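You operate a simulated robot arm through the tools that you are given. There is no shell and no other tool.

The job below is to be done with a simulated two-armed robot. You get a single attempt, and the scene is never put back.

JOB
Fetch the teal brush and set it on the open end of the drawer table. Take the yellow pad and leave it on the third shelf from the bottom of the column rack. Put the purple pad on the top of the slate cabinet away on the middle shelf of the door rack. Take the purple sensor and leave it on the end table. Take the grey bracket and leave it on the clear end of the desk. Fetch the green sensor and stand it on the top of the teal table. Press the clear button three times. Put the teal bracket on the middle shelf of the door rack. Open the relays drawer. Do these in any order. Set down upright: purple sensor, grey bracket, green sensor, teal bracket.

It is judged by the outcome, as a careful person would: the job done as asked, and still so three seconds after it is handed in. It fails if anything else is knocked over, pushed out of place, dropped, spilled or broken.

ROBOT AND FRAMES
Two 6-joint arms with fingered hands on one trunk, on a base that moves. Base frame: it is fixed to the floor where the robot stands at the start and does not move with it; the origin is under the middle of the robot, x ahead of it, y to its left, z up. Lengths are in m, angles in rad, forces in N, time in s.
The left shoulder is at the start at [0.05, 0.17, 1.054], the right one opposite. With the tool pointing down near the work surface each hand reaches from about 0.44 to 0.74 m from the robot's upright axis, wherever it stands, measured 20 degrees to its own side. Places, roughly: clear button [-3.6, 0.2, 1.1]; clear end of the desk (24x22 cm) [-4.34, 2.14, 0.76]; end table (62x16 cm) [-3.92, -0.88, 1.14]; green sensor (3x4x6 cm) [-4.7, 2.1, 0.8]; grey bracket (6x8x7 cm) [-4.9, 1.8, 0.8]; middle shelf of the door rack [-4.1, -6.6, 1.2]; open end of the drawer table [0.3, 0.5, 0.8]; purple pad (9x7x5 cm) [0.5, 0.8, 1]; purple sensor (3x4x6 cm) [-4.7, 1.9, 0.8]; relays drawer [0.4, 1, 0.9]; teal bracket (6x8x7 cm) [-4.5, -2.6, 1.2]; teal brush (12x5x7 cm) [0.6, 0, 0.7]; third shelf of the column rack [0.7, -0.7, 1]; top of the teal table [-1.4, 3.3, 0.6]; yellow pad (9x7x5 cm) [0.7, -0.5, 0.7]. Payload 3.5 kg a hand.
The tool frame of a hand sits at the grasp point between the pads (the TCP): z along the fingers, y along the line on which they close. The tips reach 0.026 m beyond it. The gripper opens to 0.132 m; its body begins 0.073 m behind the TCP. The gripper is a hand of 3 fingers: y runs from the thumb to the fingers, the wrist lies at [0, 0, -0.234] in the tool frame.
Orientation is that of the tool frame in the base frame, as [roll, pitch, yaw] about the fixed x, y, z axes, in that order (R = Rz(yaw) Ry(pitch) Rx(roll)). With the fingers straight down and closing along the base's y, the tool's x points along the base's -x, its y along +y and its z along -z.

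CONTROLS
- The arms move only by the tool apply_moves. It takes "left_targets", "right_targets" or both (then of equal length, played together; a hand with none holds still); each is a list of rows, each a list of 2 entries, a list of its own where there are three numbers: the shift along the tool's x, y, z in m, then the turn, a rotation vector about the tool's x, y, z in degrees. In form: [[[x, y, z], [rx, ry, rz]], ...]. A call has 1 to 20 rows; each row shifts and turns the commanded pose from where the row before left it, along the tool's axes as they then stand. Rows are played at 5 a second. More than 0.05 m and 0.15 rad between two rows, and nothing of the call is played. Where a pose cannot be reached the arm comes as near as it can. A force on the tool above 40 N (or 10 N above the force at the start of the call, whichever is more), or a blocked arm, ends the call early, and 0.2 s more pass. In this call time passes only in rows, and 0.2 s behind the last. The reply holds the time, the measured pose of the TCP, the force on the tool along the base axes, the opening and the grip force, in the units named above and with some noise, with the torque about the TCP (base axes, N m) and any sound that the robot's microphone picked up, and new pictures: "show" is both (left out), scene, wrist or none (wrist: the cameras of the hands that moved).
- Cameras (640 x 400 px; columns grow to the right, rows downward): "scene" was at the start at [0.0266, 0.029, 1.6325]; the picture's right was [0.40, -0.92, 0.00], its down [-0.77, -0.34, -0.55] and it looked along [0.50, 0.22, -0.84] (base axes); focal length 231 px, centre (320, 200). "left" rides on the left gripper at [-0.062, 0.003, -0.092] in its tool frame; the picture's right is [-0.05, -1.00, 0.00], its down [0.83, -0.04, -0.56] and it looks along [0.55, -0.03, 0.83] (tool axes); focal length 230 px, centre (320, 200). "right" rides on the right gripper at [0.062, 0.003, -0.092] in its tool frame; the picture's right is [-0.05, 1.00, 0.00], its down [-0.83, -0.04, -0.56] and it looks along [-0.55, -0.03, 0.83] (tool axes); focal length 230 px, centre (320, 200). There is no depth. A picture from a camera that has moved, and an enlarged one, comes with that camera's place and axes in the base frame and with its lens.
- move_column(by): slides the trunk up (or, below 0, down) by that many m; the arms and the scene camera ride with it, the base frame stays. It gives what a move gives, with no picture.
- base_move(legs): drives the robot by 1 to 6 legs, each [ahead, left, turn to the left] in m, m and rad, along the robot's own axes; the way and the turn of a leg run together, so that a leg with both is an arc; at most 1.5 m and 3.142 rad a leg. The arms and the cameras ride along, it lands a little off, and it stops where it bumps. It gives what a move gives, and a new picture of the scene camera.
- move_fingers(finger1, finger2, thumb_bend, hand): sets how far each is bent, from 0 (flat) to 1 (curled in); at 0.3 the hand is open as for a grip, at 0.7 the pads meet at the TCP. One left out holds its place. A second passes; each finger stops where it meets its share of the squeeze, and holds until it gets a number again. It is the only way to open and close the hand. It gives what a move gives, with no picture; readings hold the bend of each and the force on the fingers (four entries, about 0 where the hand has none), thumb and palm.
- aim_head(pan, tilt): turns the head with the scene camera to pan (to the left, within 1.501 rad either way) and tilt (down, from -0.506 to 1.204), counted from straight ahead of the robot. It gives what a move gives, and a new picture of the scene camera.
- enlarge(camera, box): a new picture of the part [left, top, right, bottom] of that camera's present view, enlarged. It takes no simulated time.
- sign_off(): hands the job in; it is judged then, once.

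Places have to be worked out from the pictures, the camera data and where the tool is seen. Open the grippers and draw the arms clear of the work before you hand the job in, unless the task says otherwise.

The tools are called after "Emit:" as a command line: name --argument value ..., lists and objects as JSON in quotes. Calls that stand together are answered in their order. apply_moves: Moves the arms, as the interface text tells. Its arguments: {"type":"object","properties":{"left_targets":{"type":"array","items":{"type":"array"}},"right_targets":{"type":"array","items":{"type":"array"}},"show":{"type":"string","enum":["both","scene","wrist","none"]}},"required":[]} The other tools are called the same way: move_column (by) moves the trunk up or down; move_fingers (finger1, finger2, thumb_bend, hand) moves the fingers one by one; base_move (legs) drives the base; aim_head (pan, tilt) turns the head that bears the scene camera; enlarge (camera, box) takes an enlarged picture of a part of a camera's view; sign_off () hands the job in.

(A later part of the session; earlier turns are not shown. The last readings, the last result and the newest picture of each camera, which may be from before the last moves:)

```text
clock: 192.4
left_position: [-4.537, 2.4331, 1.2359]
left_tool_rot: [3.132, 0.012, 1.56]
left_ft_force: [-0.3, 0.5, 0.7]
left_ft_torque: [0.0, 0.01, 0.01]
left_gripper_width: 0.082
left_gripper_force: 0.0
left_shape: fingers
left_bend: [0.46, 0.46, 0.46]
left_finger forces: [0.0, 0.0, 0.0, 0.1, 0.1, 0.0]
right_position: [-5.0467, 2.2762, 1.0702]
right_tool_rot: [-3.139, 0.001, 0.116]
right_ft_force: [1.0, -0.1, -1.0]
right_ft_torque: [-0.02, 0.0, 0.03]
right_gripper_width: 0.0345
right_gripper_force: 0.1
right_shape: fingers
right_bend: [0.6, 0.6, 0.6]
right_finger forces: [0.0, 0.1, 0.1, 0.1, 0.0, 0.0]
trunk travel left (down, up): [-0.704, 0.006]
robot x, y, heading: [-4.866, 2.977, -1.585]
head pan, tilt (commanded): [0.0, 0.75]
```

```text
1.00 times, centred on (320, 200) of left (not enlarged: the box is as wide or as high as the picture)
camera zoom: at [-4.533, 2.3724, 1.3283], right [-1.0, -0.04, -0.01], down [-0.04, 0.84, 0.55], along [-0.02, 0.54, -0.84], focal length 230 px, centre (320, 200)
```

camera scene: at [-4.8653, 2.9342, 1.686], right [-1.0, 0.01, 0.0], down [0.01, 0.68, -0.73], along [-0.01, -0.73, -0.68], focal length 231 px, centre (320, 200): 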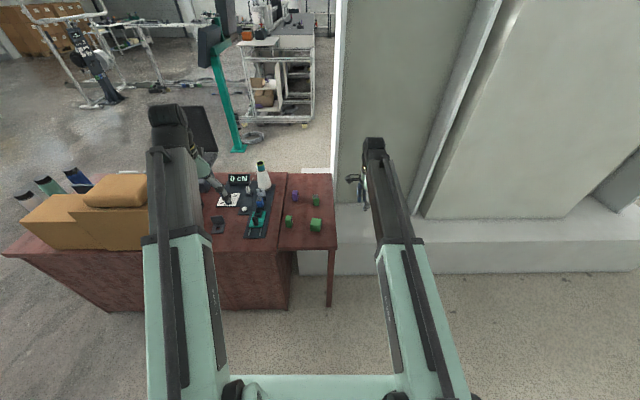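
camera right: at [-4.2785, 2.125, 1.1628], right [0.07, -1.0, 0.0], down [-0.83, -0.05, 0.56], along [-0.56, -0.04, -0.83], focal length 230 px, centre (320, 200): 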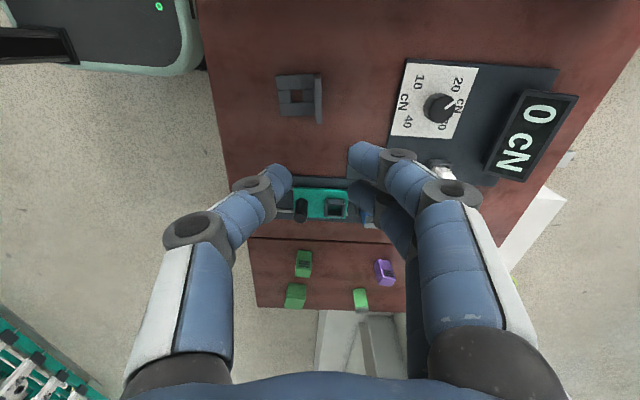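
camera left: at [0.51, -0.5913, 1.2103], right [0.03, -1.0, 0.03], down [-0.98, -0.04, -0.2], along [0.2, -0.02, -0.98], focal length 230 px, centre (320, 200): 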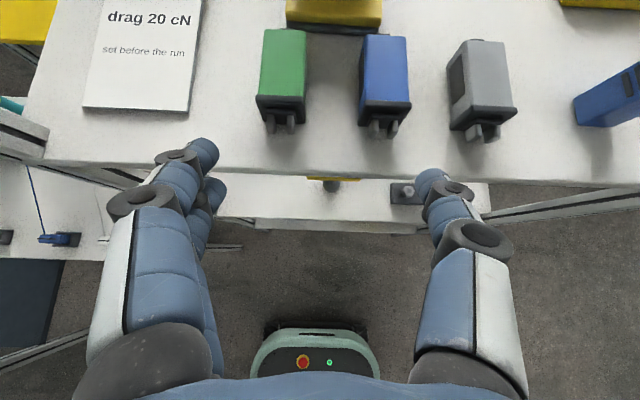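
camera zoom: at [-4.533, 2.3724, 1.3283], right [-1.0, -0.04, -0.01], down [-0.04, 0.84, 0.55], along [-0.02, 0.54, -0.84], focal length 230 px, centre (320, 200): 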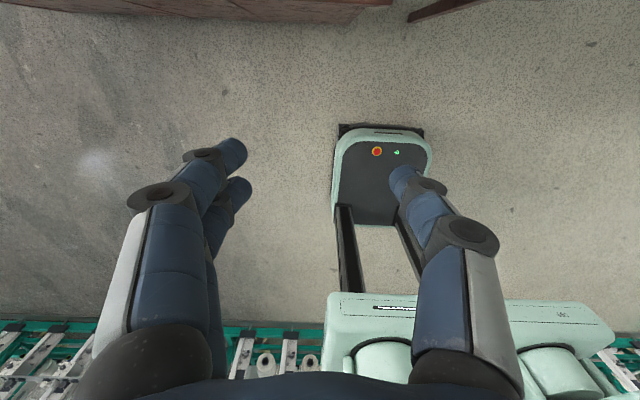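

I drive 0.22 m ahead and bring the left hand over the green sensor at height.

Emit:
base_move --legs '[[0.22, 0, 0.012]]'

Emit:
apply_moves --left_targets '[[[-0.015, -0.035, 0.02], [0, 0, 0]], [[-0.015, -0.035, 0.02], [0, 0, 0]], [[-0.015, -0.035, 0.02], [0, 0, 0]], [[-0.015, -0.035, 0.02], [0, 0, 0]], [[-0.015, -0.035, 0.02], [0, 0, 0]], [[0, 0, 0.04], [0, 0, 0]], [[0, 0, 0.04], [0, 0, 0]], [[0, 0, 0], [0, 0, 0]]]' --show "both"

```text
clock: 194.1
left_position: [-4.5279, 2.2148, 1.2354]
left_tool_rot: [3.133, 0.011, 1.578]
left_ft_force: [-0.6, 0.9, 0.1]
left_ft_torque: [0.02, -0.02, 0.02]
left_gripper_width: 0.0823
left_gripper_force: 0.0
left_shape: fingers
left_bend: [0.46, 0.46, 0.46]
left_finger forces: [0.0, 0.0, 0.1, 0.0, 0.0, 0.0]
right_position: [-5.0374, 2.0513, 1.069]
right_tool_rot: [-3.139, 0.001, 0.131]
right_ft_force: [0.9, 0.4, -0.8]
right_ft_torque: [0.03, 0.0, 0.0]
right_gripper_width: 0.0347
right_gripper_force: 0.1
right_shape: fingers
right_bend: [0.6, 0.6, 0.6]
right_finger forces: [0.0, 0.0, 0.0, 0.1, 0.0, 0.0]
trunk travel left (down, up): [-0.704, 0.006]
robot x, y, heading: [-4.871, 2.7552, -1.565]
head pan, tilt (commanded): [0.0, 0.75]
camera scene: at [-4.8645, 2.7113, 1.6859], right [-1.0, 0.0, 0.0], down [0.0, 0.68, -0.73], along [0.0, -0.73, -0.68], focal length 231 px, centre (320, 200)
```

scene: 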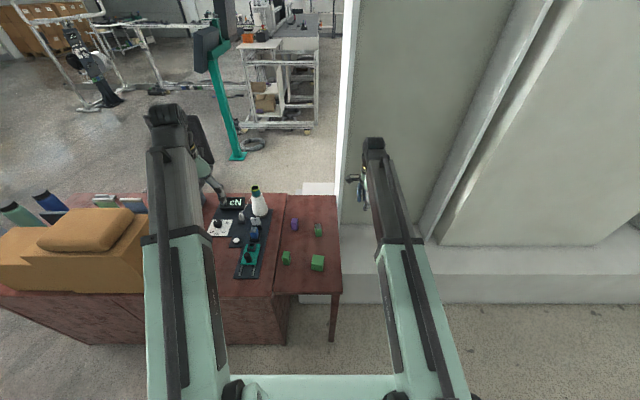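

```text
clock: 195.9
left_position: [-4.7014, 2.138, 1.0537]
left_tool_rot: [3.134, 0.012, 1.575]
left_ft_force: [-0.1, 0.4, 0.0]
left_ft_torque: [0.0, 0.0, 0.01]
left_gripper_width: 0.0818
left_gripper_force: 0.0
left_shape: fingers
left_bend: [0.46, 0.46, 0.46]
left_finger forces: [0.0, 0.0, 0.0, 0.0, 0.1, 0.1]
right_position: [-5.0386, 2.0548, 1.0695]
right_tool_rot: [-3.141, 0.002, 0.128]
right_ft_force: [0.9, 0.2, 0.3]
right_ft_torque: [0.02, 0.0, 0.03]
right_gripper_width: 0.0348
right_gripper_force: 0.0
right_shape: fingers
right_bend: [0.6, 0.6, 0.6]
right_finger forces: [0.1, 0.1, 0.1, 0.0, 0.0, 0.1]
trunk travel left (down, up): [-0.704, 0.006]
robot x, y, heading: [-4.8653, 2.7548, -1.562]
head pan, tilt (commanded): [0.0, 0.75]
camera scene: at [-4.8644, 2.7136, 1.686], right [-1.0, 0.0, 0.0], down [0.0, 0.68, -0.73], along [0.0, -0.73, -0.68], focal length 231 px, centre (320, 200)
camera left: at [-4.6972, 2.0788, 1.146], right [-1.0, -0.06, -0.01], down [-0.05, 0.84, 0.54], along [-0.02, 0.54, -0.84], focal length 230 px, centre (320, 200)
```

scene: 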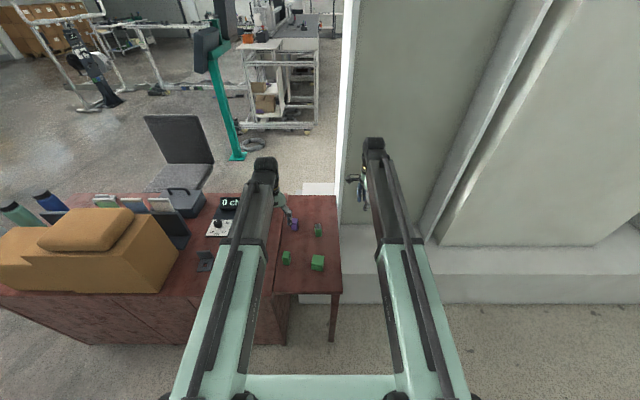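
left: 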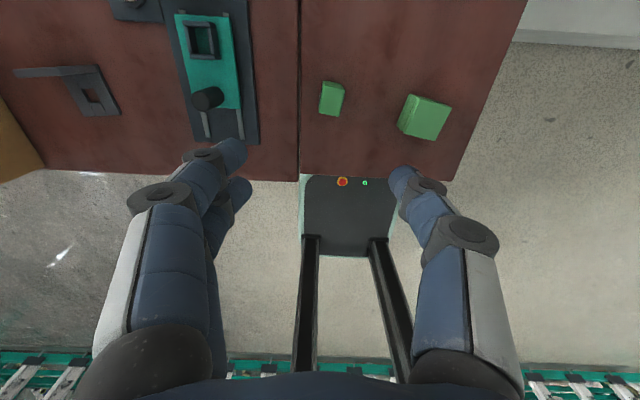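

Emit:
enlarge --camera "left" --box '[280, 60, 380, 140]'

```text
5.00 times, centred on (330, 100) of left
camera zoom: at [-4.6972, 2.0788, 1.146], right [-1.0, -0.06, -0.01], down [-0.05, 0.84, 0.54], along [-0.02, 0.54, -0.84], focal length 1150 px, centre (270, 700)
```

zoom: 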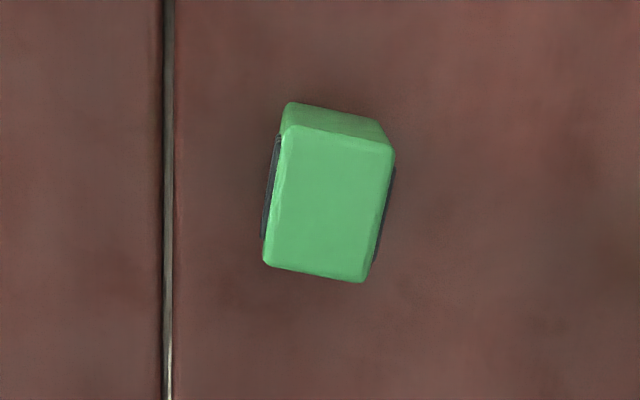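

Sensor top centre at (-4.712, 2.132), turned about 10°. I align the left hand to it and lower to TCP z≈0.798.

Emit:
apply_moves --left_targets '[[[0, 0, 0], [0, 0, 5]], [[0, 0, 0], [0, 0, 5]], [[-0.0069, -0.0106, 0], [0, 0, 0]], [[0, 0, 0.0425], [0, 0, 0]], [[0, 0, 0.0425], [0, 0, 0]], [[0, 0, 0.0425], [0, 0, 0]], [[0, 0, 0.0425], [0, 0, 0]], [[0, 0, 0], [0, 0, 0]]]' --show "wrist"

```text
clock: 197.7
left_position: [-4.7116, 2.1314, 0.8836]
left_tool_rot: [3.133, 0.011, 1.402]
left_ft_force: [0.3, -0.3, 0.0]
left_ft_torque: [0.02, 0.0, -0.01]
left_gripper_width: 0.082
left_gripper_force: 0.1
left_shape: fingers
left_bend: [0.46, 0.46, 0.46]
left_finger forces: [0.0, 0.0, 0.1, 0.1, 0.0, 0.0]
right_position: [-5.0366, 2.0528, 1.0709]
right_tool_rot: [-3.141, 0.001, 0.131]
right_ft_force: [0.0, -0.3, 0.5]
right_ft_torque: [-0.02, -0.01, -0.03]
right_gripper_width: 0.0344
right_gripper_force: 0.0
right_shape: fingers
right_bend: [0.6, 0.6, 0.6]
right_finger forces: [0.1, 0.0, 0.0, 0.0, 0.0, 0.1]
trunk travel left (down, up): [-0.704, 0.006]
robot x, y, heading: [-4.8668, 2.7536, -1.562]
head pan, tilt (commanded): [0.0, 0.75]
camera left: at [-4.7178, 2.0723, 0.9776], right [-0.99, 0.12, -0.01], down [0.09, 0.83, 0.55], along [0.07, 0.54, -0.84], focal length 230 px, centre (320, 200)
```

left: 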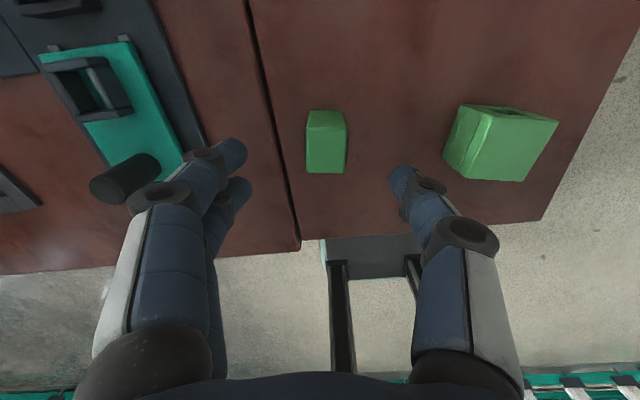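

Aligned within 3 mm. I descend the remaining 8.6 cm around the sensor.

Emit:
apply_moves --left_targets '[[[0, -0.003, 0.035], [0, 0, 0]], [[0, 0, 0.03], [0, 0, 0]], [[0, 0, 0.0205], [0, 0, 0]], [[0, 0, 0], [0, 0, 0]]]' --show "wrist"

```text
clock: 198.7
left_position: [-4.7135, 2.1327, 0.7985]
left_tool_rot: [3.133, 0.01, 1.401]
left_ft_force: [0.0, -0.1, 0.1]
left_ft_torque: [-0.01, 0.02, -0.03]
left_gripper_width: 0.0819
left_gripper_force: 0.0
left_shape: fingers
left_bend: [0.46, 0.46, 0.46]
left_finger forces: [0.0, 0.0, 0.1, 0.2, 0.1, 0.0]
right_position: [-5.0378, 2.0523, 1.0703]
right_tool_rot: [-3.139, 0.001, 0.13]
right_ft_force: [-0.2, -0.7, -1.1]
right_ft_torque: [-0.02, -0.03, 0.0]
right_gripper_width: 0.0343
right_gripper_force: 0.1
right_shape: fingers
right_bend: [0.6, 0.6, 0.6]
right_finger forces: [0.1, 0.0, 0.0, 0.0, 0.1, 0.1]
trunk travel left (down, up): [-0.704, 0.006]
robot x, y, heading: [-4.8667, 2.7548, -1.563]
head pan, tilt (commanded): [0.0, 0.75]
camera left: at [-4.7204, 2.0724, 0.8924], right [-0.99, 0.12, -0.01], down [0.09, 0.83, 0.55], along [0.07, 0.54, -0.84], focal length 230 px, centre (320, 200)
```

left: 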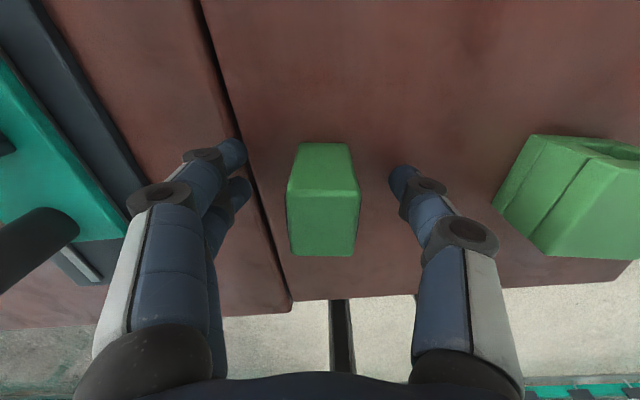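

The sensor is centred between the fingers. I close the left hand.

Emit:
move_fingers --hand "left" --finger1 0.75 --finger2 0.75 --thumb_bend 0.75

Emit:
apply_moves --left_targets '[[[0, 0, -0.02], [0, 0, 0]], [[0, 0, -0.03], [0, 0, 0]], [[0, 0, 0], [0, 0, 0]]]' --show "wrist"

```text
clock: 199.7
left_position: [-4.7126, 2.1326, 0.7996]
left_tool_rot: [3.132, 0.009, 1.401]
left_ft_force: [0.2, 0.1, 0.1]
left_ft_torque: [-0.01, 0.0, 0.01]
left_gripper_width: 0.0282
left_gripper_force: 18.6
left_shape: fingers
left_bend: [0.65, 0.65, 0.65]
left_finger forces: [9.3, 9.1, 0.0, 0.0, 18.5, 0.1]
right_position: [-5.0372, 2.0529, 1.0707]
right_tool_rot: [-3.14, 0.002, 0.13]
right_ft_force: [-0.5, -0.7, 0.0]
right_ft_torque: [0.03, 0.01, -0.01]
right_gripper_width: 0.0342
right_gripper_force: 0.1
right_shape: fingers
right_bend: [0.6, 0.6, 0.6]
right_finger forces: [0.1, 0.0, 0.0, 0.1, 0.0, 0.1]
trunk travel left (down, up): [-0.704, 0.006]
robot x, y, heading: [-4.8662, 2.7589, -1.561]
head pan, tilt (commanded): [0.0, 0.75]
```

```text
clock: 200.5
left_position: [-4.7173, 2.1334, 0.8484]
left_tool_rot: [3.131, 0.009, 1.402]
left_ft_force: [0.5, 0.0, -1.3]
left_ft_torque: [0.01, 0.01, 0.03]
left_gripper_width: 0.0281
left_gripper_force: 18.4
left_shape: fingers
left_bend: [0.65, 0.65, 0.65]
left_finger forces: [9.2, 9.2, 0.0, 0.0, 18.6, 0.0]
right_position: [-5.0385, 2.0534, 1.0703]
right_tool_rot: [-3.14, 0.004, 0.13]
right_ft_force: [0.0, 0.1, -0.1]
right_ft_torque: [0.04, -0.01, 0.01]
right_gripper_width: 0.0345
right_gripper_force: 0.1
right_shape: fingers
right_bend: [0.6, 0.6, 0.6]
right_finger forces: [0.1, 0.0, 0.0, 0.1, 0.0, 0.0]
trunk travel left (down, up): [-0.704, 0.006]
robot x, y, heading: [-4.867, 2.7561, -1.565]
head pan, tilt (commanded): [0.0, 0.75]
camera left: at [-4.7221, 2.0729, 0.941], right [-0.99, 0.12, -0.01], down [0.09, 0.83, 0.55], along [0.07, 0.54, -0.84], focal length 230 px, centre (320, 200)
```

left: 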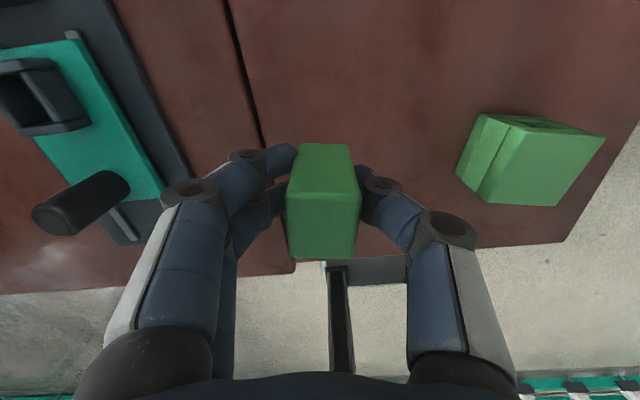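

Green sensor is held upright (18 N). I raise it high and move the left hand out to the side, clear of the gauge.

Emit:
apply_moves --left_targets '[[[0, 0, -0.045], [0, 0, 0]], [[0, 0, -0.045], [0, 0, 0]], [[0, 0, -0.045], [0, 0, 0]], [[0, 0, -0.045], [0, 0, 0]], [[0, 0, -0.045], [0, 0, 0]], [[0.0258, 0.0322, -0.02], [0, 0, 0]], [[0.0258, 0.0322, -0.02], [0, 0, 0]], [[0.0258, 0.0322, -0.02], [0, 0, 0]], [[0.0258, 0.0322, -0.02], [0, 0, 0]], [[0.0258, 0.0322, -0.02], [0, 0, 0]], [[0, 0, 0], [0, 0, 0]]]' --show "none"

Emit:
base_move --legs '[[-0.12, 0, 0], [0, 0.29, 0]]'

```text
clock: 202.9
left_position: [-4.5357, 2.2352, 1.172]
left_tool_rot: [3.132, 0.009, 1.403]
left_ft_force: [-0.1, -0.1, -0.7]
left_ft_torque: [0.0, 0.02, 0.0]
left_gripper_width: 0.028
left_gripper_force: 18.4
left_shape: fingers
left_bend: [0.65, 0.65, 0.66]
left_finger forces: [9.2, 9.1, 0.1, 0.1, 18.2, 0.0]
right_position: [-5.0383, 2.0528, 1.0701]
right_tool_rot: [-3.14, 0.002, 0.13]
right_ft_force: [0.9, -0.5, 0.0]
right_ft_torque: [0.01, 0.01, 0.01]
right_gripper_width: 0.0344
right_gripper_force: 0.0
right_shape: fingers
right_bend: [0.6, 0.6, 0.6]
right_finger forces: [0.0, 0.0, 0.1, 0.0, 0.0, 0.0]
trunk travel left (down, up): [-0.704, 0.006]
robot x, y, heading: [-4.8701, 2.7551, -1.562]
head pan, tilt (commanded): [0.0, 0.75]
```

```text
clock: 205.8
left_position: [-4.2446, 2.3565, 1.1728]
left_tool_rot: [3.134, 0.01, 1.401]
left_ft_force: [0.5, -0.3, -0.7]
left_ft_torque: [-0.01, 0.03, 0.01]
left_gripper_width: 0.0282
left_gripper_force: 18.2
left_shape: fingers
left_bend: [0.65, 0.65, 0.66]
left_finger forces: [9.2, 9.2, 0.0, 0.0, 18.3, 0.0]
right_position: [-4.7468, 2.1734, 1.071]
right_tool_rot: [-3.139, 0.003, 0.129]
right_ft_force: [-0.4, 1.5, 0.6]
right_ft_torque: [0.01, 0.04, 0.03]
right_gripper_width: 0.0342
right_gripper_force: 0.1
right_shape: fingers
right_bend: [0.6, 0.6, 0.6]
right_finger forces: [0.0, 0.0, 0.0, 0.0, 0.1, 0.2]
trunk travel left (down, up): [-0.704, 0.006]
robot x, y, heading: [-4.576, 2.8766, -1.565]
head pan, tilt (commanded): [0.0, 0.75]
camera scene: at [-4.5712, 2.8346, 1.686], right [-1.0, 0.0, 0.0], down [0.0, 0.68, -0.73], along [0.0, -0.73, -0.68], focal length 231 px, centre (320, 200)
```

scene: 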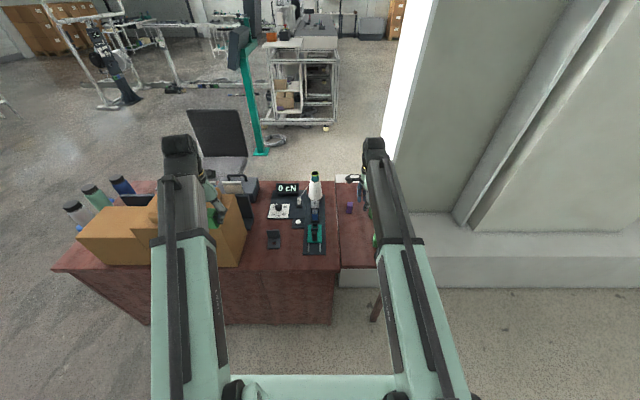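

I drive in so the right hand comes over the purple sensor, with the right hand opened to ~9 cm.

Emit:
move_fingers --hand "right" --finger1 0.44 --finger2 0.44 --thumb_bend 0.44

Emit:
base_move --legs '[[0.22, 0, -0.005]]'

Emit:
enlarge --camera "right" --box '[200, 0, 480, 180]'

```text
clock: 206.8
left_position: [-4.2455, 2.3561, 1.1736]
left_tool_rot: [3.131, 0.011, 1.4]
left_ft_force: [0.3, -0.1, -0.5]
left_ft_torque: [-0.03, 0.02, 0.0]
left_gripper_width: 0.0279
left_gripper_force: 18.2
left_shape: fingers
left_bend: [0.65, 0.65, 0.66]
left_finger forces: [9.2, 9.0, 0.0, 0.1, 18.3, 0.1]
right_position: [-4.7477, 2.1742, 1.07]
right_tool_rot: [-3.139, 0.002, 0.129]
right_ft_force: [-0.1, -0.5, -0.5]
right_ft_torque: [0.02, -0.01, -0.03]
right_gripper_width: 0.0876
right_gripper_force: 0.1
right_shape: fingers
right_bend: [0.44, 0.44, 0.44]
right_finger forces: [0.0, 0.1, 0.1, 0.1, 0.0, 0.0]
trunk travel left (down, up): [-0.704, 0.006]
robot x, y, heading: [-4.575, 2.8753, -1.564]
head pan, tilt (commanded): [0.0, 0.75]
```

```text
clock: 208.5
left_position: [-4.2484, 2.1339, 1.1719]
left_tool_rot: [3.129, 0.009, 1.395]
left_ft_force: [0.1, 0.3, -0.8]
left_ft_torque: [0.05, 0.0, 0.01]
left_gripper_width: 0.0279
left_gripper_force: 18.6
left_shape: fingers
left_bend: [0.65, 0.65, 0.66]
left_finger forces: [9.3, 9.1, 0.0, 0.0, 18.3, 0.0]
right_position: [-4.7513, 1.9547, 1.0689]
right_tool_rot: [-3.14, 0.001, 0.12]
right_ft_force: [-0.2, -0.4, -0.6]
right_ft_torque: [0.03, -0.01, 0.02]
right_gripper_width: 0.0877
right_gripper_force: 0.1
right_shape: fingers
right_bend: [0.44, 0.44, 0.44]
right_finger forces: [0.0, 0.0, 0.0, 0.0, 0.1, 0.0]
trunk travel left (down, up): [-0.704, 0.006]
robot x, y, heading: [-4.5773, 2.659, -1.571]
head pan, tilt (commanded): [0.0, 0.75]
camera scene: at [-4.5731, 2.6129, 1.6859], right [-1.0, 0.0, 0.0], down [0.0, 0.68, -0.73], along [0.0, -0.73, -0.68], focal length 231 px, centre (320, 200)
```

scene: 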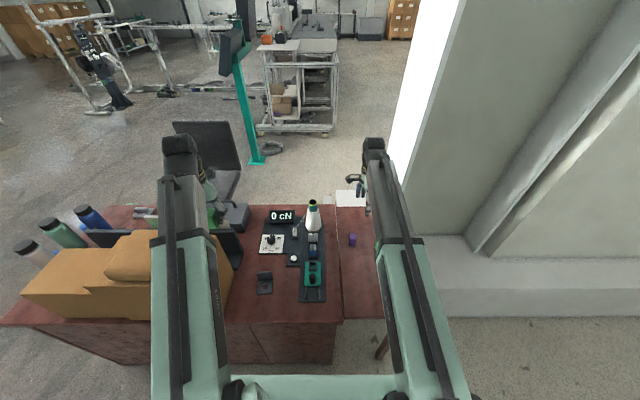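

```text
2.22 times, centred on (340, 90) of right
camera zoom: at [-4.6883, 1.9606, 1.1615], right [0.07, -1.0, 0.0], down [-0.83, -0.06, 0.56], along [-0.56, -0.04, -0.83], focal length 511 px, centre (276, 444)
```

zoom: 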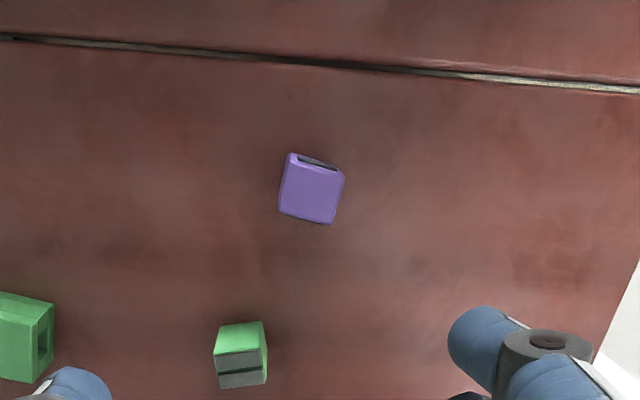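

Purple sensor top centre at (-4.733, 1.936), turned ~11°. I align the right hand above it and lower partway.

Emit:
apply_moves --right_targets '[[[0, 0, 0], [0, 0, 5.9]], [[0, 0, 0], [0, 0, 5.9]], [[0, 0, 0], [0, 0, 5.9]], [[0.0212, 0.0148, 0], [0, 0, 0]], [[0, 0, 0.045], [0, 0, 0]], [[0, 0, 0.045], [0, 0, 0]], [[0, 0, 0.045], [0, 0, 0]], [[0, 0, 0.045], [0, 0, 0]], [[0, 0, 0], [0, 0, 0]]]' --show "wrist"

```text
clock: 210.5
left_position: [-4.2483, 2.1346, 1.1725]
left_tool_rot: [3.13, 0.011, 1.394]
left_ft_force: [-0.9, -0.6, -0.6]
left_ft_torque: [0.0, -0.02, 0.0]
left_gripper_width: 0.028
left_gripper_force: 17.8
left_shape: fingers
left_bend: [0.65, 0.65, 0.66]
left_finger forces: [9.2, 9.1, 0.1, 0.0, 18.4, 0.1]
right_position: [-4.7343, 1.936, 0.8898]
right_tool_rot: [-3.141, 0.002, -0.186]
right_ft_force: [-0.5, 0.1, 0.3]
right_ft_torque: [-0.01, 0.01, 0.01]
right_gripper_width: 0.0877
right_gripper_force: 0.1
right_shape: fingers
right_bend: [0.44, 0.44, 0.44]
right_finger forces: [0.1, 0.0, 0.1, 0.1, 0.0, 0.0]
trunk travel left (down, up): [-0.704, 0.006]
robot x, y, heading: [-4.5739, 2.6586, -1.57]
head pan, tilt (commanded): [0.0, 0.75]
camera right: at [-4.672, 1.9232, 0.9826], right [-0.24, -0.97, 0.0], down [-0.81, 0.2, 0.56], along [-0.54, 0.13, -0.83], focal length 230 px, centre (320, 200)
```

right: 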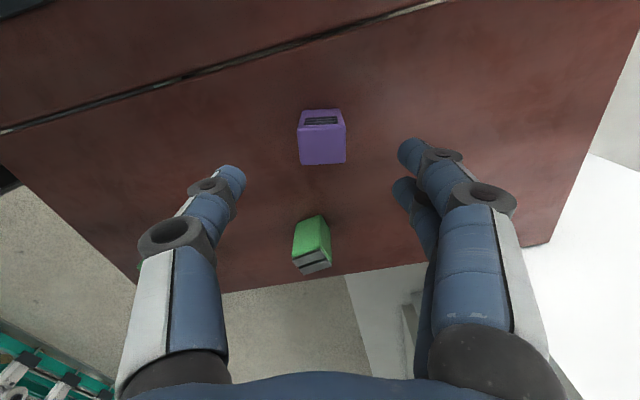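

Aligned. I descend 9 cm around the purple sensor.

Emit:
apply_moves --right_targets '[[[0, 0, 0.04], [0, 0, 0]], [[0, 0, 0.03], [0, 0, 0]], [[0, 0, 0.0215], [0, 0, 0]], [[0, 0, 0], [0, 0, 0]]]' --show "wrist"

```text
clock: 211.5
left_position: [-4.2473, 2.135, 1.1723]
left_tool_rot: [3.131, 0.01, 1.393]
left_ft_force: [0.8, 0.5, -1.7]
left_ft_torque: [-0.02, 0.01, 0.03]
left_gripper_width: 0.028
left_gripper_force: 18.4
left_shape: fingers
left_bend: [0.65, 0.65, 0.66]
left_finger forces: [9.2, 9.2, 0.0, 0.0, 18.3, 0.1]
right_position: [-4.7325, 1.9381, 0.7981]
right_tool_rot: [-3.141, 0.002, -0.187]
right_ft_force: [-0.1, 0.2, -1.0]
right_ft_torque: [-0.03, 0.02, 0.01]
right_gripper_width: 0.0877
right_gripper_force: 0.0
right_shape: fingers
right_bend: [0.44, 0.44, 0.44]
right_finger forces: [0.1, 0.0, 0.0, 0.1, 0.0, 0.0]
trunk travel left (down, up): [-0.704, 0.006]
robot x, y, heading: [-4.5722, 2.6578, -1.572]
head pan, tilt (commanded): [0.0, 0.75]
camera right: at [-4.6707, 1.9252, 0.8911], right [-0.24, -0.97, 0.0], down [-0.81, 0.2, 0.56], along [-0.54, 0.13, -0.83], focal length 230 px, centre (320, 200)
```

right: 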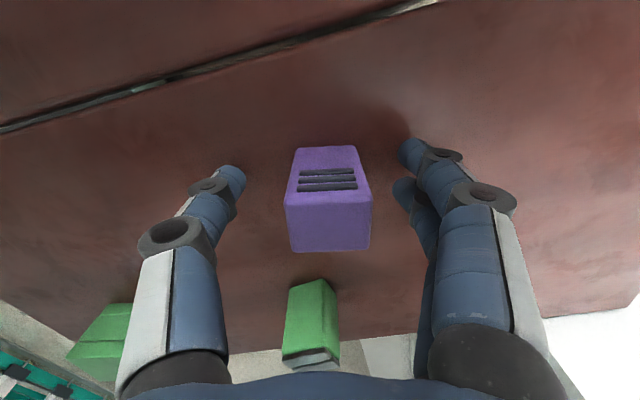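

The purple sensor is centred in the open hand. I close and lift a little.

Emit:
move_fingers --hand "right" --finger1 0.75 --finger2 0.75 --thumb_bend 0.75

Emit:
apply_moves --right_targets '[[[0, 0, -0.02], [0, 0, 0]], [[0, 0, -0.03], [0, 0, 0]], [[0, 0, 0], [0, 0, 0]]]' --show "wrist"

```text
clock: 212.5
left_position: [-4.2478, 2.1341, 1.1733]
left_tool_rot: [3.131, 0.01, 1.394]
left_ft_force: [-0.8, 0.1, -0.3]
left_ft_torque: [0.03, 0.0, 0.0]
left_gripper_width: 0.0279
left_gripper_force: 17.9
left_shape: fingers
left_bend: [0.65, 0.65, 0.66]
left_finger forces: [9.1, 9.1, 0.0, 0.1, 18.3, 0.2]
right_position: [-4.7307, 1.9376, 0.7992]
right_tool_rot: [3.14, 0.001, -0.188]
right_ft_force: [0.1, 0.2, 1.2]
right_ft_torque: [-0.01, 0.01, -0.02]
right_gripper_width: 0.0334
right_gripper_force: 20.0
right_shape: fingers
right_bend: [0.62, 0.62, 0.65]
right_finger forces: [10.1, 10.1, 0.0, 0.0, 20.1, 0.0]
trunk travel left (down, up): [-0.704, 0.006]
robot x, y, heading: [-4.576, 2.6588, -1.573]
head pan, tilt (commanded): [0.0, 0.75]
```

```text
clock: 213.3
left_position: [-4.2481, 2.1345, 1.1733]
left_tool_rot: [3.13, 0.011, 1.394]
left_ft_force: [0.7, 0.7, -0.9]
left_ft_torque: [0.02, 0.01, -0.02]
left_gripper_width: 0.0281
left_gripper_force: 18.1
left_shape: fingers
left_bend: [0.65, 0.65, 0.66]
left_finger forces: [9.2, 9.1, 0.0, 0.0, 18.3, 0.0]
right_position: [-4.7327, 1.9368, 0.8499]
right_tool_rot: [3.141, -0.001, -0.186]
right_ft_force: [-1.0, 0.7, 0.1]
right_ft_torque: [0.01, 0.0, -0.01]
right_gripper_width: 0.0336
right_gripper_force: 20.3
right_shape: fingers
right_bend: [0.62, 0.62, 0.65]
right_finger forces: [10.1, 10.0, 0.1, 0.0, 20.3, 0.0]
trunk travel left (down, up): [-0.704, 0.006]
robot x, y, heading: [-4.5724, 2.6546, -1.571]
head pan, tilt (commanded): [0.0, 0.75]
camera right: at [-4.6725, 1.9238, 0.9415], right [-0.24, -0.97, 0.0], down [-0.81, 0.2, 0.56], along [-0.54, 0.13, -0.83], focal length 230 px, centre (320, 200)
```

right: 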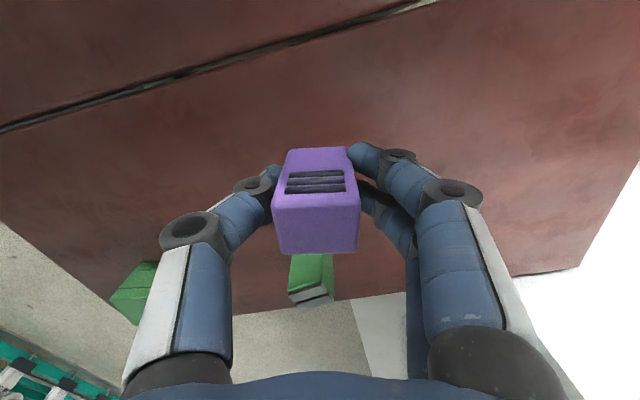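

Both sensors are in hand. I raise and draw in the right hand, then back away from the desk.

Emit:
apply_moves --right_targets '[[[0, 0, -0.045], [0, 0, 0]], [[0, 0, -0.045], [0, 0, 0]], [[0, 0, -0.045], [0, 0, 0]], [[0, 0, -0.045], [0, 0, 0]], [[-0.0075, -0.0393, -0.025], [0, 0, 0]], [[-0.0075, -0.0393, -0.025], [0, 0, 0]], [[-0.0075, -0.0393, -0.025], [0, 0, 0]], [[-0.0075, -0.0393, -0.02], [0, 0, 0]], [[-0.0075, -0.0393, 0], [0, 0, 0]], [[0, 0, 0], [0, 0, 0]]]' --show "none"

Emit:
base_move --legs '[[-0.45, 0, 0], [0, 0, 1.571]]'

Emit:
aim_head --pan 0.0 --tilt 0.5

```text
clock: 215.5
left_position: [-4.2482, 2.1335, 1.1727]
left_tool_rot: [3.129, 0.01, 1.395]
left_ft_force: [-0.2, 0.3, -0.9]
left_ft_torque: [0.01, -0.02, 0.0]
left_gripper_width: 0.0281
left_gripper_force: 18.1
left_shape: fingers
left_bend: [0.65, 0.65, 0.66]
left_finger forces: [9.2, 9.1, 0.0, 0.0, 18.3, 0.0]
right_position: [-4.7332, 2.138, 1.124]
right_tool_rot: [-3.14, 0.003, -0.188]
right_ft_force: [0.9, 0.2, -0.8]
right_ft_torque: [0.03, 0.05, 0.02]
right_gripper_width: 0.0332
right_gripper_force: 20.0
right_shape: fingers
right_bend: [0.62, 0.62, 0.65]
right_finger forces: [10.1, 10.0, 0.1, 0.0, 20.2, 0.1]
trunk travel left (down, up): [-0.704, 0.006]
robot x, y, heading: [-4.577, 2.6542, -1.57]
head pan, tilt (commanded): [0.0, 0.75]
```

```text
clock: 222.1
left_position: [-4.0589, 3.4511, 1.1712]
left_tool_rot: [3.129, 0.01, 2.986]
left_ft_force: [-0.1, -0.1, -1.2]
left_ft_torque: [0.01, 0.0, 0.0]
left_gripper_width: 0.0278
left_gripper_force: 17.9
left_shape: fingers
left_bend: [0.65, 0.65, 0.66]
left_finger forces: [8.9, 8.9, 0.0, 0.0, 17.8, 0.0]
right_position: [-4.0525, 2.9647, 1.1247]
right_tool_rot: [-3.141, 0.003, 1.405]
right_ft_force: [-0.1, -0.2, -0.7]
right_ft_torque: [-0.01, 0.0, 0.01]
right_gripper_width: 0.033
right_gripper_force: 19.5
right_shape: fingers
right_bend: [0.62, 0.62, 0.65]
right_finger forces: [9.7, 9.6, 0.0, 0.0, 19.3, 0.0]
trunk travel left (down, up): [-0.704, 0.006]
robot x, y, heading: [-4.5758, 3.1127, 0.017]
head pan, tilt (commanded): [0.0, 0.75]
camera scene: at [-4.5296, 3.1146, 1.686], right [0.02, -1.0, 0.0], down [-0.68, -0.01, -0.73], along [0.73, 0.01, -0.68], focal length 231 px, centre (320, 200)
```

scene: 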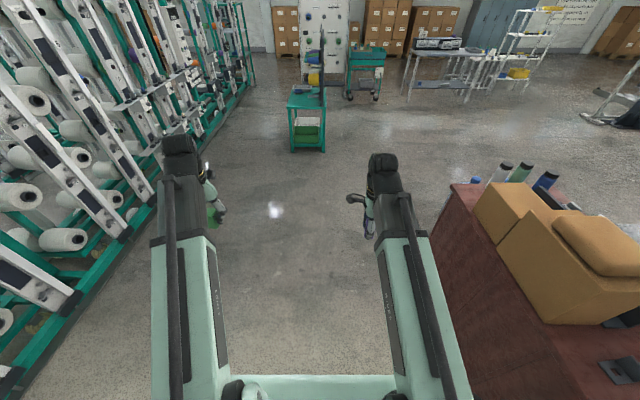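

```text
clock: 222.8
left_position: [-4.0598, 3.4509, 1.1729]
left_tool_rot: [3.131, 0.011, 2.984]
left_ft_force: [0.5, 0.3, -1.1]
left_ft_torque: [0.03, 0.04, -0.02]
left_gripper_width: 0.0278
left_gripper_force: 17.8
left_shape: fingers
left_bend: [0.65, 0.65, 0.66]
left_finger forces: [9.0, 8.9, 0.0, 0.1, 17.8, 0.0]
right_position: [-4.0518, 2.9651, 1.124]
right_tool_rot: [-3.14, 0.002, 1.405]
right_ft_force: [-0.6, -0.9, -0.8]
right_ft_torque: [-0.01, -0.01, 0.0]
right_gripper_width: 0.0331
right_gripper_force: 19.3
right_shape: fingers
right_bend: [0.62, 0.62, 0.65]
right_finger forces: [9.7, 9.6, 0.0, 0.1, 19.4, 0.0]
trunk travel left (down, up): [-0.704, 0.006]
robot x, y, heading: [-4.5717, 3.115, 0.017]
head pan, tilt (commanded): [0.0, 0.499]
camera scene: at [-4.5215, 3.1147, 1.7079], right [0.02, -1.0, 0.0], down [-0.48, -0.01, -0.88], along [0.88, 0.01, -0.48], focal length 231 px, centre (320, 200)
```

scene: 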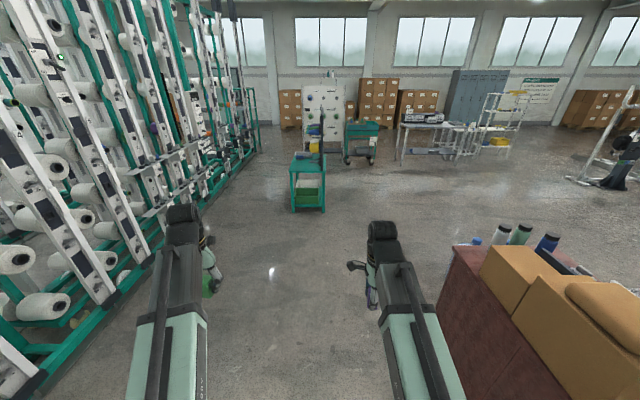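

I drive east toward the teal table and look at its top.

Emit:
base_move --legs '[[1.5, 0, -0.017], [0.65, 0, 0]]'

Emit:
enlarge --camera "scene" --box '[220, 80, 420, 260]'

```text
clock: 233.4
left_position: [-1.93, 3.4604, 1.1728]
left_tool_rot: [3.132, 0.009, 2.979]
left_ft_force: [-0.5, -0.2, -0.4]
left_ft_torque: [0.01, 0.0, -0.01]
left_gripper_width: 0.028
left_gripper_force: 17.7
left_shape: fingers
left_bend: [0.65, 0.65, 0.66]
left_finger forces: [8.9, 8.9, 0.0, 0.0, 17.8, 0.1]
right_position: [-1.9244, 2.9756, 1.1238]
right_tool_rot: [-3.139, 0.002, 1.399]
right_ft_force: [0.8, 0.5, -0.6]
right_ft_torque: [-0.01, 0.01, 0.0]
right_gripper_width: 0.0329
right_gripper_force: 19.4
right_shape: fingers
right_bend: [0.62, 0.62, 0.65]
right_finger forces: [9.7, 9.7, 0.0, 0.1, 19.3, 0.0]
trunk travel left (down, up): [-0.704, 0.006]
robot x, y, heading: [-2.4468, 3.126, 0.01]
head pan, tilt (commanded): [0.0, 0.499]
camera scene: at [-2.3932, 3.1273, 1.7079], right [0.01, -1.0, 0.0], down [-0.48, -0.01, -0.88], along [0.88, 0.01, -0.48], focal length 231 px, centre (320, 200)
```

scene: 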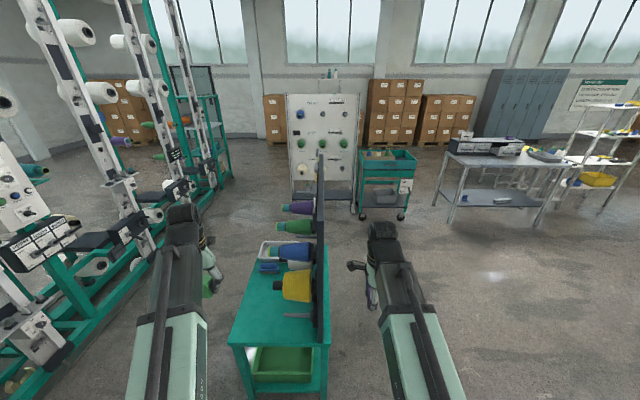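

```text
2.22 times, centred on (320, 170) of scene
camera zoom: at [-2.3932, 3.1273, 1.7079], right [0.01, -1.0, 0.0], down [-0.48, -0.01, -0.88], along [0.88, 0.01, -0.48], focal length 513 px, centre (320, 267)
```

zoom: 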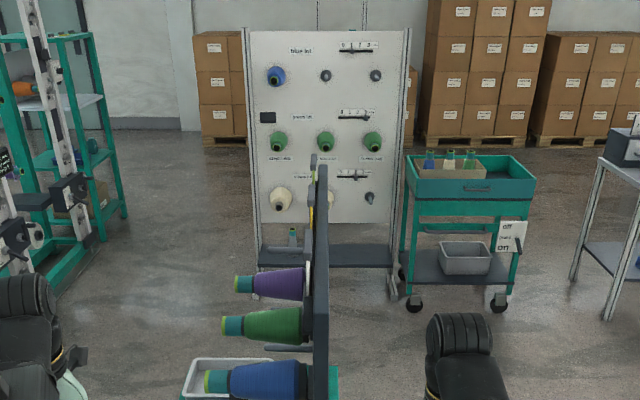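

The teal table's top (z≈0.6) has spool pegs along its board on the south side and a tray; the near north-west part looks clear. I zoom in.

Emit:
enlarge --camera "scene" --box '[210, 180, 350, 390]'

Emit:
enlarge --camera "left" --box '[0, 0, 640, 400]'

```text
1.90 times, centred on (280, 285) of scene
camera zoom: at [-2.3932, 3.1273, 1.7079], right [0.01, -1.0, 0.0], down [-0.48, -0.01, -0.88], along [0.88, 0.01, -0.48], focal length 439 px, centre (396, 38)
```

zoom: 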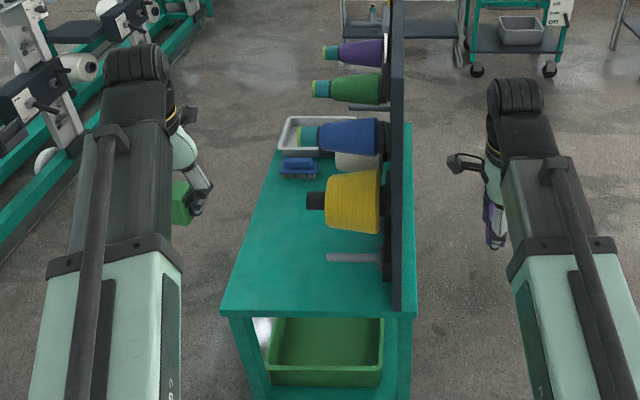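

```text
1.00 times, centred on (320, 200) of left (not enlarged: the box is as wide or as high as the picture)
camera zoom: at [-1.8674, 3.4537, 1.2654], right [-0.11, -0.99, -0.01], down [-0.83, 0.09, 0.55], along [-0.54, 0.07, -0.84], focal length 230 px, centre (320, 200)
```

zoom: 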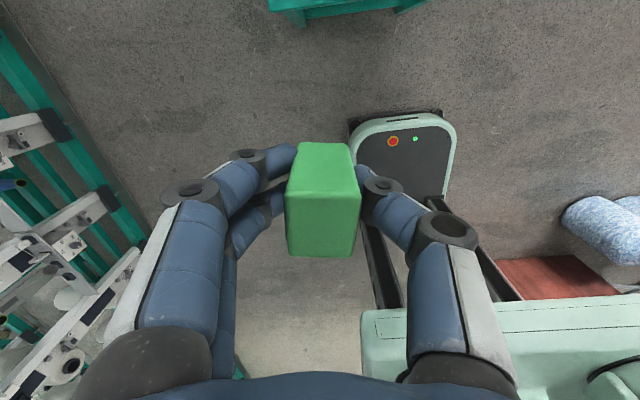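

The board on the table is tall (to ~1.5 m) at y≈3.1, so I first move the right hand further right, then drive so the left hand faces the clear north-west part.

Emit:
apply_moves --right_targets '[[[-0.0394, 0.0068, 0], [0, 0, 0]], [[-0.0394, 0.0068, 0], [0, 0, 0]], [[-0.0394, 0.0068, 0], [0, 0, 0]], [[-0.0394, 0.0068, 0], [0, 0, 0]], [[-0.0394, 0.0068, 0], [0, 0, 0]], [[0, 0, 0], [0, 0, 0]]]' --show "none"

Emit:
base_move --legs '[[0.0, 0.17, -0.01], [0.15, 0, 0]]'

Emit:
aim_head --pan 0.3 --tilt 0.85

```text
clock: 234.8
left_position: [-1.9294, 3.4619, 1.1736]
left_tool_rot: [3.13, 0.011, 2.978]
left_ft_force: [0.9, -0.6, 0.7]
left_ft_torque: [0.01, 0.02, -0.01]
left_gripper_width: 0.0276
left_gripper_force: 17.4
left_shape: fingers
left_bend: [0.65, 0.65, 0.66]
left_finger forces: [8.9, 8.9, 0.0, 0.0, 17.7, 0.0]
right_position: [-1.927, 2.7748, 1.1225]
right_tool_rot: [-3.141, 0.002, 1.4]
right_ft_force: [-0.9, 0.1, -0.3]
right_ft_torque: [0.02, -0.01, 0.02]
right_gripper_width: 0.0328
right_gripper_force: 19.1
right_shape: fingers
right_bend: [0.62, 0.62, 0.65]
right_finger forces: [9.6, 9.5, 0.1, 0.1, 19.2, 0.0]
trunk travel left (down, up): [-0.704, 0.006]
robot x, y, heading: [-2.4463, 3.1278, 0.008]
head pan, tilt (commanded): [0.0, 0.499]
```

```text
clock: 237.2
left_position: [-1.7728, 3.6204, 1.172]
left_tool_rot: [3.13, 0.008, 2.963]
left_ft_force: [0.3, -0.3, -0.2]
left_ft_torque: [0.02, 0.05, 0.01]
left_gripper_width: 0.0278
left_gripper_force: 17.0
left_shape: fingers
left_bend: [0.65, 0.65, 0.66]
left_finger forces: [8.9, 8.9, 0.1, 0.0, 17.8, 0.1]
right_position: [-1.7804, 2.9335, 1.1214]
right_tool_rot: [-3.14, 0.002, 1.382]
right_ft_force: [-0.2, -0.1, -1.4]
right_ft_torque: [-0.04, 0.07, -0.02]
right_gripper_width: 0.0331
right_gripper_force: 18.9
right_shape: fingers
right_bend: [0.62, 0.62, 0.65]
right_finger forces: [9.6, 9.6, 0.0, 0.0, 19.3, 0.0]
trunk travel left (down, up): [-0.704, 0.006]
robot x, y, heading: [-2.2946, 3.297, -0.005]
head pan, tilt (commanded): [0.0, 0.499]
camera scene: at [-2.2421, 3.2943, 1.7078], right [0.0, -1.0, 0.0], down [-0.48, 0.0, -0.88], along [0.88, 0.0, -0.48], focal length 231 px, centre (320, 200)
```

scene: 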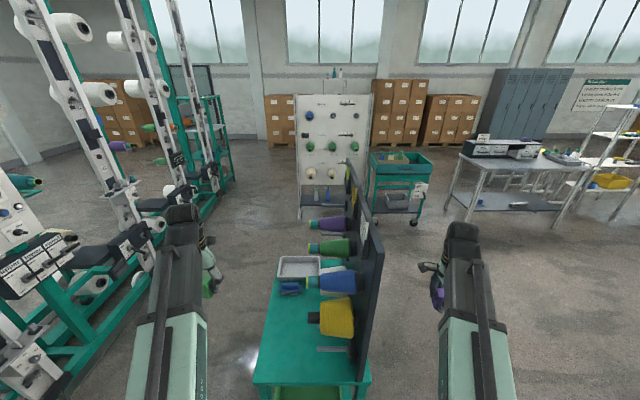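

```text
clock: 238.0
left_position: [-1.7742, 3.6202, 1.1726]
left_tool_rot: [3.131, 0.011, 2.963]
left_ft_force: [0.4, -1.1, -1.2]
left_ft_torque: [-0.02, 0.0, -0.01]
left_gripper_width: 0.0278
left_gripper_force: 18.3
left_shape: fingers
left_bend: [0.65, 0.65, 0.66]
left_finger forces: [8.9, 8.9, 0.0, 0.0, 17.7, 0.0]
right_position: [-1.784, 2.9341, 1.1222]
right_tool_rot: [3.141, 0.001, 1.383]
right_ft_force: [0.0, -0.3, -0.8]
right_ft_torque: [-0.02, 0.03, 0.01]
right_gripper_width: 0.033
right_gripper_force: 19.5
right_shape: fingers
right_bend: [0.62, 0.62, 0.65]
right_finger forces: [9.5, 9.6, 0.1, 0.1, 19.1, 0.0]
trunk travel left (down, up): [-0.704, 0.006]
robot x, y, heading: [-2.2985, 3.2942, -0.006]
head pan, tilt (commanded): [0.3, 0.85]
camera scene: at [-2.2604, 3.3175, 1.678], right [0.29, -0.96, 0.0], down [-0.72, -0.22, -0.66], along [0.63, 0.19, -0.75], focal length 231 px, centre (320, 200)
```

scene: 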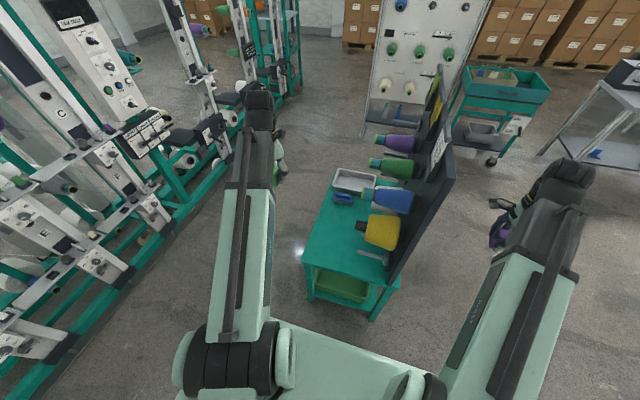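

The table top is at z≈0.55–0.6; the clear spot is near (-1.64, 3.48), 14 cm from the nearest spool tip. I bring the left hand over it while descending.

Emit:
apply_moves --left_targets '[[[-0.0314, -0.0228, 0.028], [0, 0, 0]], [[-0.0314, -0.0228, 0.028], [0, 0, 0]], [[-0.0314, -0.0228, 0.028], [0, 0, 0]], [[-0.0314, -0.0228, 0.028], [0, 0, 0]], [[-0.0314, -0.0228, 0.028], [0, 0, 0]], [[0, 0, 0.045], [0, 0, 0]], [[0, 0, 0.045], [0, 0, 0]], [[0, 0, 0.045], [0, 0, 0]], [[0, 0, 0.045], [0, 0, 0]], [[0, 0, 0], [0, 0, 0]]]' --show "both"

```text
clock: 240.2
left_position: [-1.6369, 3.4826, 0.8528]
left_tool_rot: [3.133, 0.012, 2.963]
left_ft_force: [0.3, -0.1, -0.5]
left_ft_torque: [0.03, -0.04, -0.01]
left_gripper_width: 0.0277
left_gripper_force: 18.2
left_shape: fingers
left_bend: [0.65, 0.65, 0.66]
left_finger forces: [8.8, 8.9, 0.0, 0.0, 17.7, 0.0]
right_position: [-1.782, 2.9333, 1.1237]
right_tool_rot: [3.141, 0.002, 1.382]
right_ft_force: [-0.4, 0.1, -1.0]
right_ft_torque: [0.02, 0.03, 0.01]
right_gripper_width: 0.0327
right_gripper_force: 18.8
right_shape: fingers
right_bend: [0.62, 0.62, 0.65]
right_finger forces: [9.5, 9.5, 0.0, 0.0, 19.2, 0.1]
trunk travel left (down, up): [-0.704, 0.006]
robot x, y, heading: [-2.2968, 3.294, -0.006]
head pan, tilt (commanded): [0.3, 0.85]
camera scene: at [-2.261, 3.3175, 1.678], right [0.29, -0.96, 0.0], down [-0.72, -0.22, -0.66], along [0.63, 0.19, -0.75], focal length 231 px, centre (320, 200)
camera left: at [-1.5754, 3.4741, 0.9456], right [-0.13, -0.99, -0.01], down [-0.83, 0.1, 0.55], along [-0.54, 0.08, -0.84], focal length 230 px, centre (320, 200)
```

scene: 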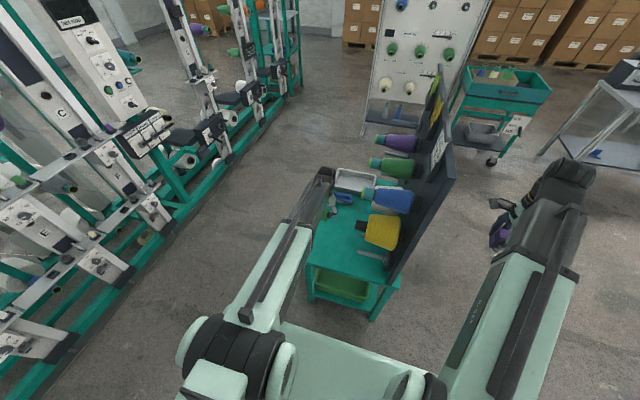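
left: 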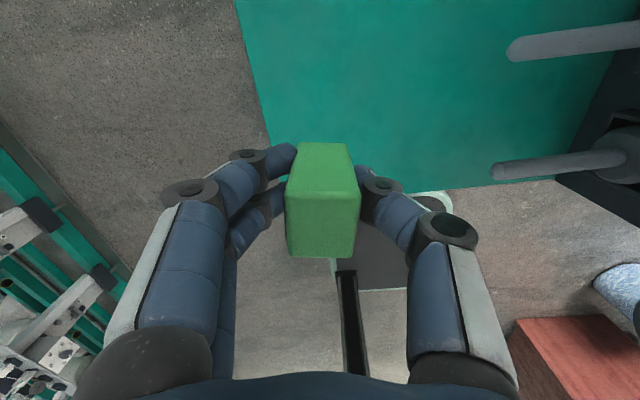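

The landing point is about 9 cm inside the table's north and west edges and clear of the pegs. I lower further.

Emit:
apply_moves --left_targets '[[[0, 0, 0.045], [0, 0, 0]], [[0, 0, 0.045], [0, 0, 0]], [[0, 0, 0.045], [0, 0, 0]], [[0, 0, 0.04], [0, 0, 0]], [[0, 0, 0], [0, 0, 0]]]' --show "wrist"

```text
clock: 241.4
left_position: [-1.6327, 3.4824, 0.6782]
left_tool_rot: [3.132, 0.011, 2.963]
left_ft_force: [0.1, -0.7, 0.0]
left_ft_torque: [-0.01, 0.0, -0.01]
left_gripper_width: 0.0277
left_gripper_force: 17.8
left_shape: fingers
left_bend: [0.65, 0.65, 0.66]
left_finger forces: [8.8, 8.7, 0.0, 0.0, 17.6, 0.0]
right_position: [-1.7838, 2.9335, 1.1236]
right_tool_rot: [3.139, 0.002, 1.382]
right_ft_force: [0.4, 0.4, -0.7]
right_ft_torque: [0.02, 0.0, -0.03]
right_gripper_width: 0.0327
right_gripper_force: 19.2
right_shape: fingers
right_bend: [0.62, 0.62, 0.65]
right_finger forces: [9.5, 9.5, 0.0, 0.1, 19.2, 0.1]
trunk travel left (down, up): [-0.704, 0.006]
robot x, y, heading: [-2.2992, 3.295, -0.005]
head pan, tilt (commanded): [0.3, 0.85]
camera left: at [-1.5714, 3.4738, 0.7715], right [-0.13, -0.99, -0.01], down [-0.83, 0.1, 0.55], along [-0.54, 0.08, -0.84], focal length 230 px, centre (320, 200)
```

left: 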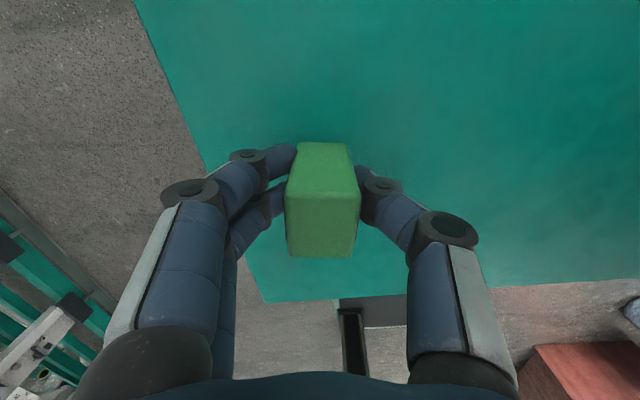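

The table height now reads about 0.625, so contact is near. I step down slowly.

Emit:
apply_moves --left_targets '[[[0, 0, 0.005], [0, 0, 0]], [[0, 0, 0.004], [0, 0, 0]], [[0, 0, 0], [0, 0, 0]]]' --show "none"

```text
clock: 242.2
left_position: [-1.634, 3.4838, 0.6696]
left_tool_rot: [3.131, 0.013, 2.964]
left_ft_force: [-0.1, -0.1, -1.3]
left_ft_torque: [0.0, 0.02, -0.02]
left_gripper_width: 0.0277
left_gripper_force: 17.8
left_shape: fingers
left_bend: [0.65, 0.65, 0.66]
left_finger forces: [8.8, 8.8, 0.0, 0.1, 17.7, 0.0]
right_position: [-1.7825, 2.9323, 1.1224]
right_tool_rot: [3.141, 0.001, 1.384]
right_ft_force: [-0.1, 0.3, -0.7]
right_ft_torque: [0.0, 0.04, 0.0]
right_gripper_width: 0.033
right_gripper_force: 19.2
right_shape: fingers
right_bend: [0.62, 0.62, 0.65]
right_finger forces: [9.6, 9.5, 0.0, 0.0, 19.2, 0.0]
trunk travel left (down, up): [-0.704, 0.006]
robot x, y, heading: [-2.2984, 3.2962, -0.008]
head pan, tilt (commanded): [0.3, 0.85]
```

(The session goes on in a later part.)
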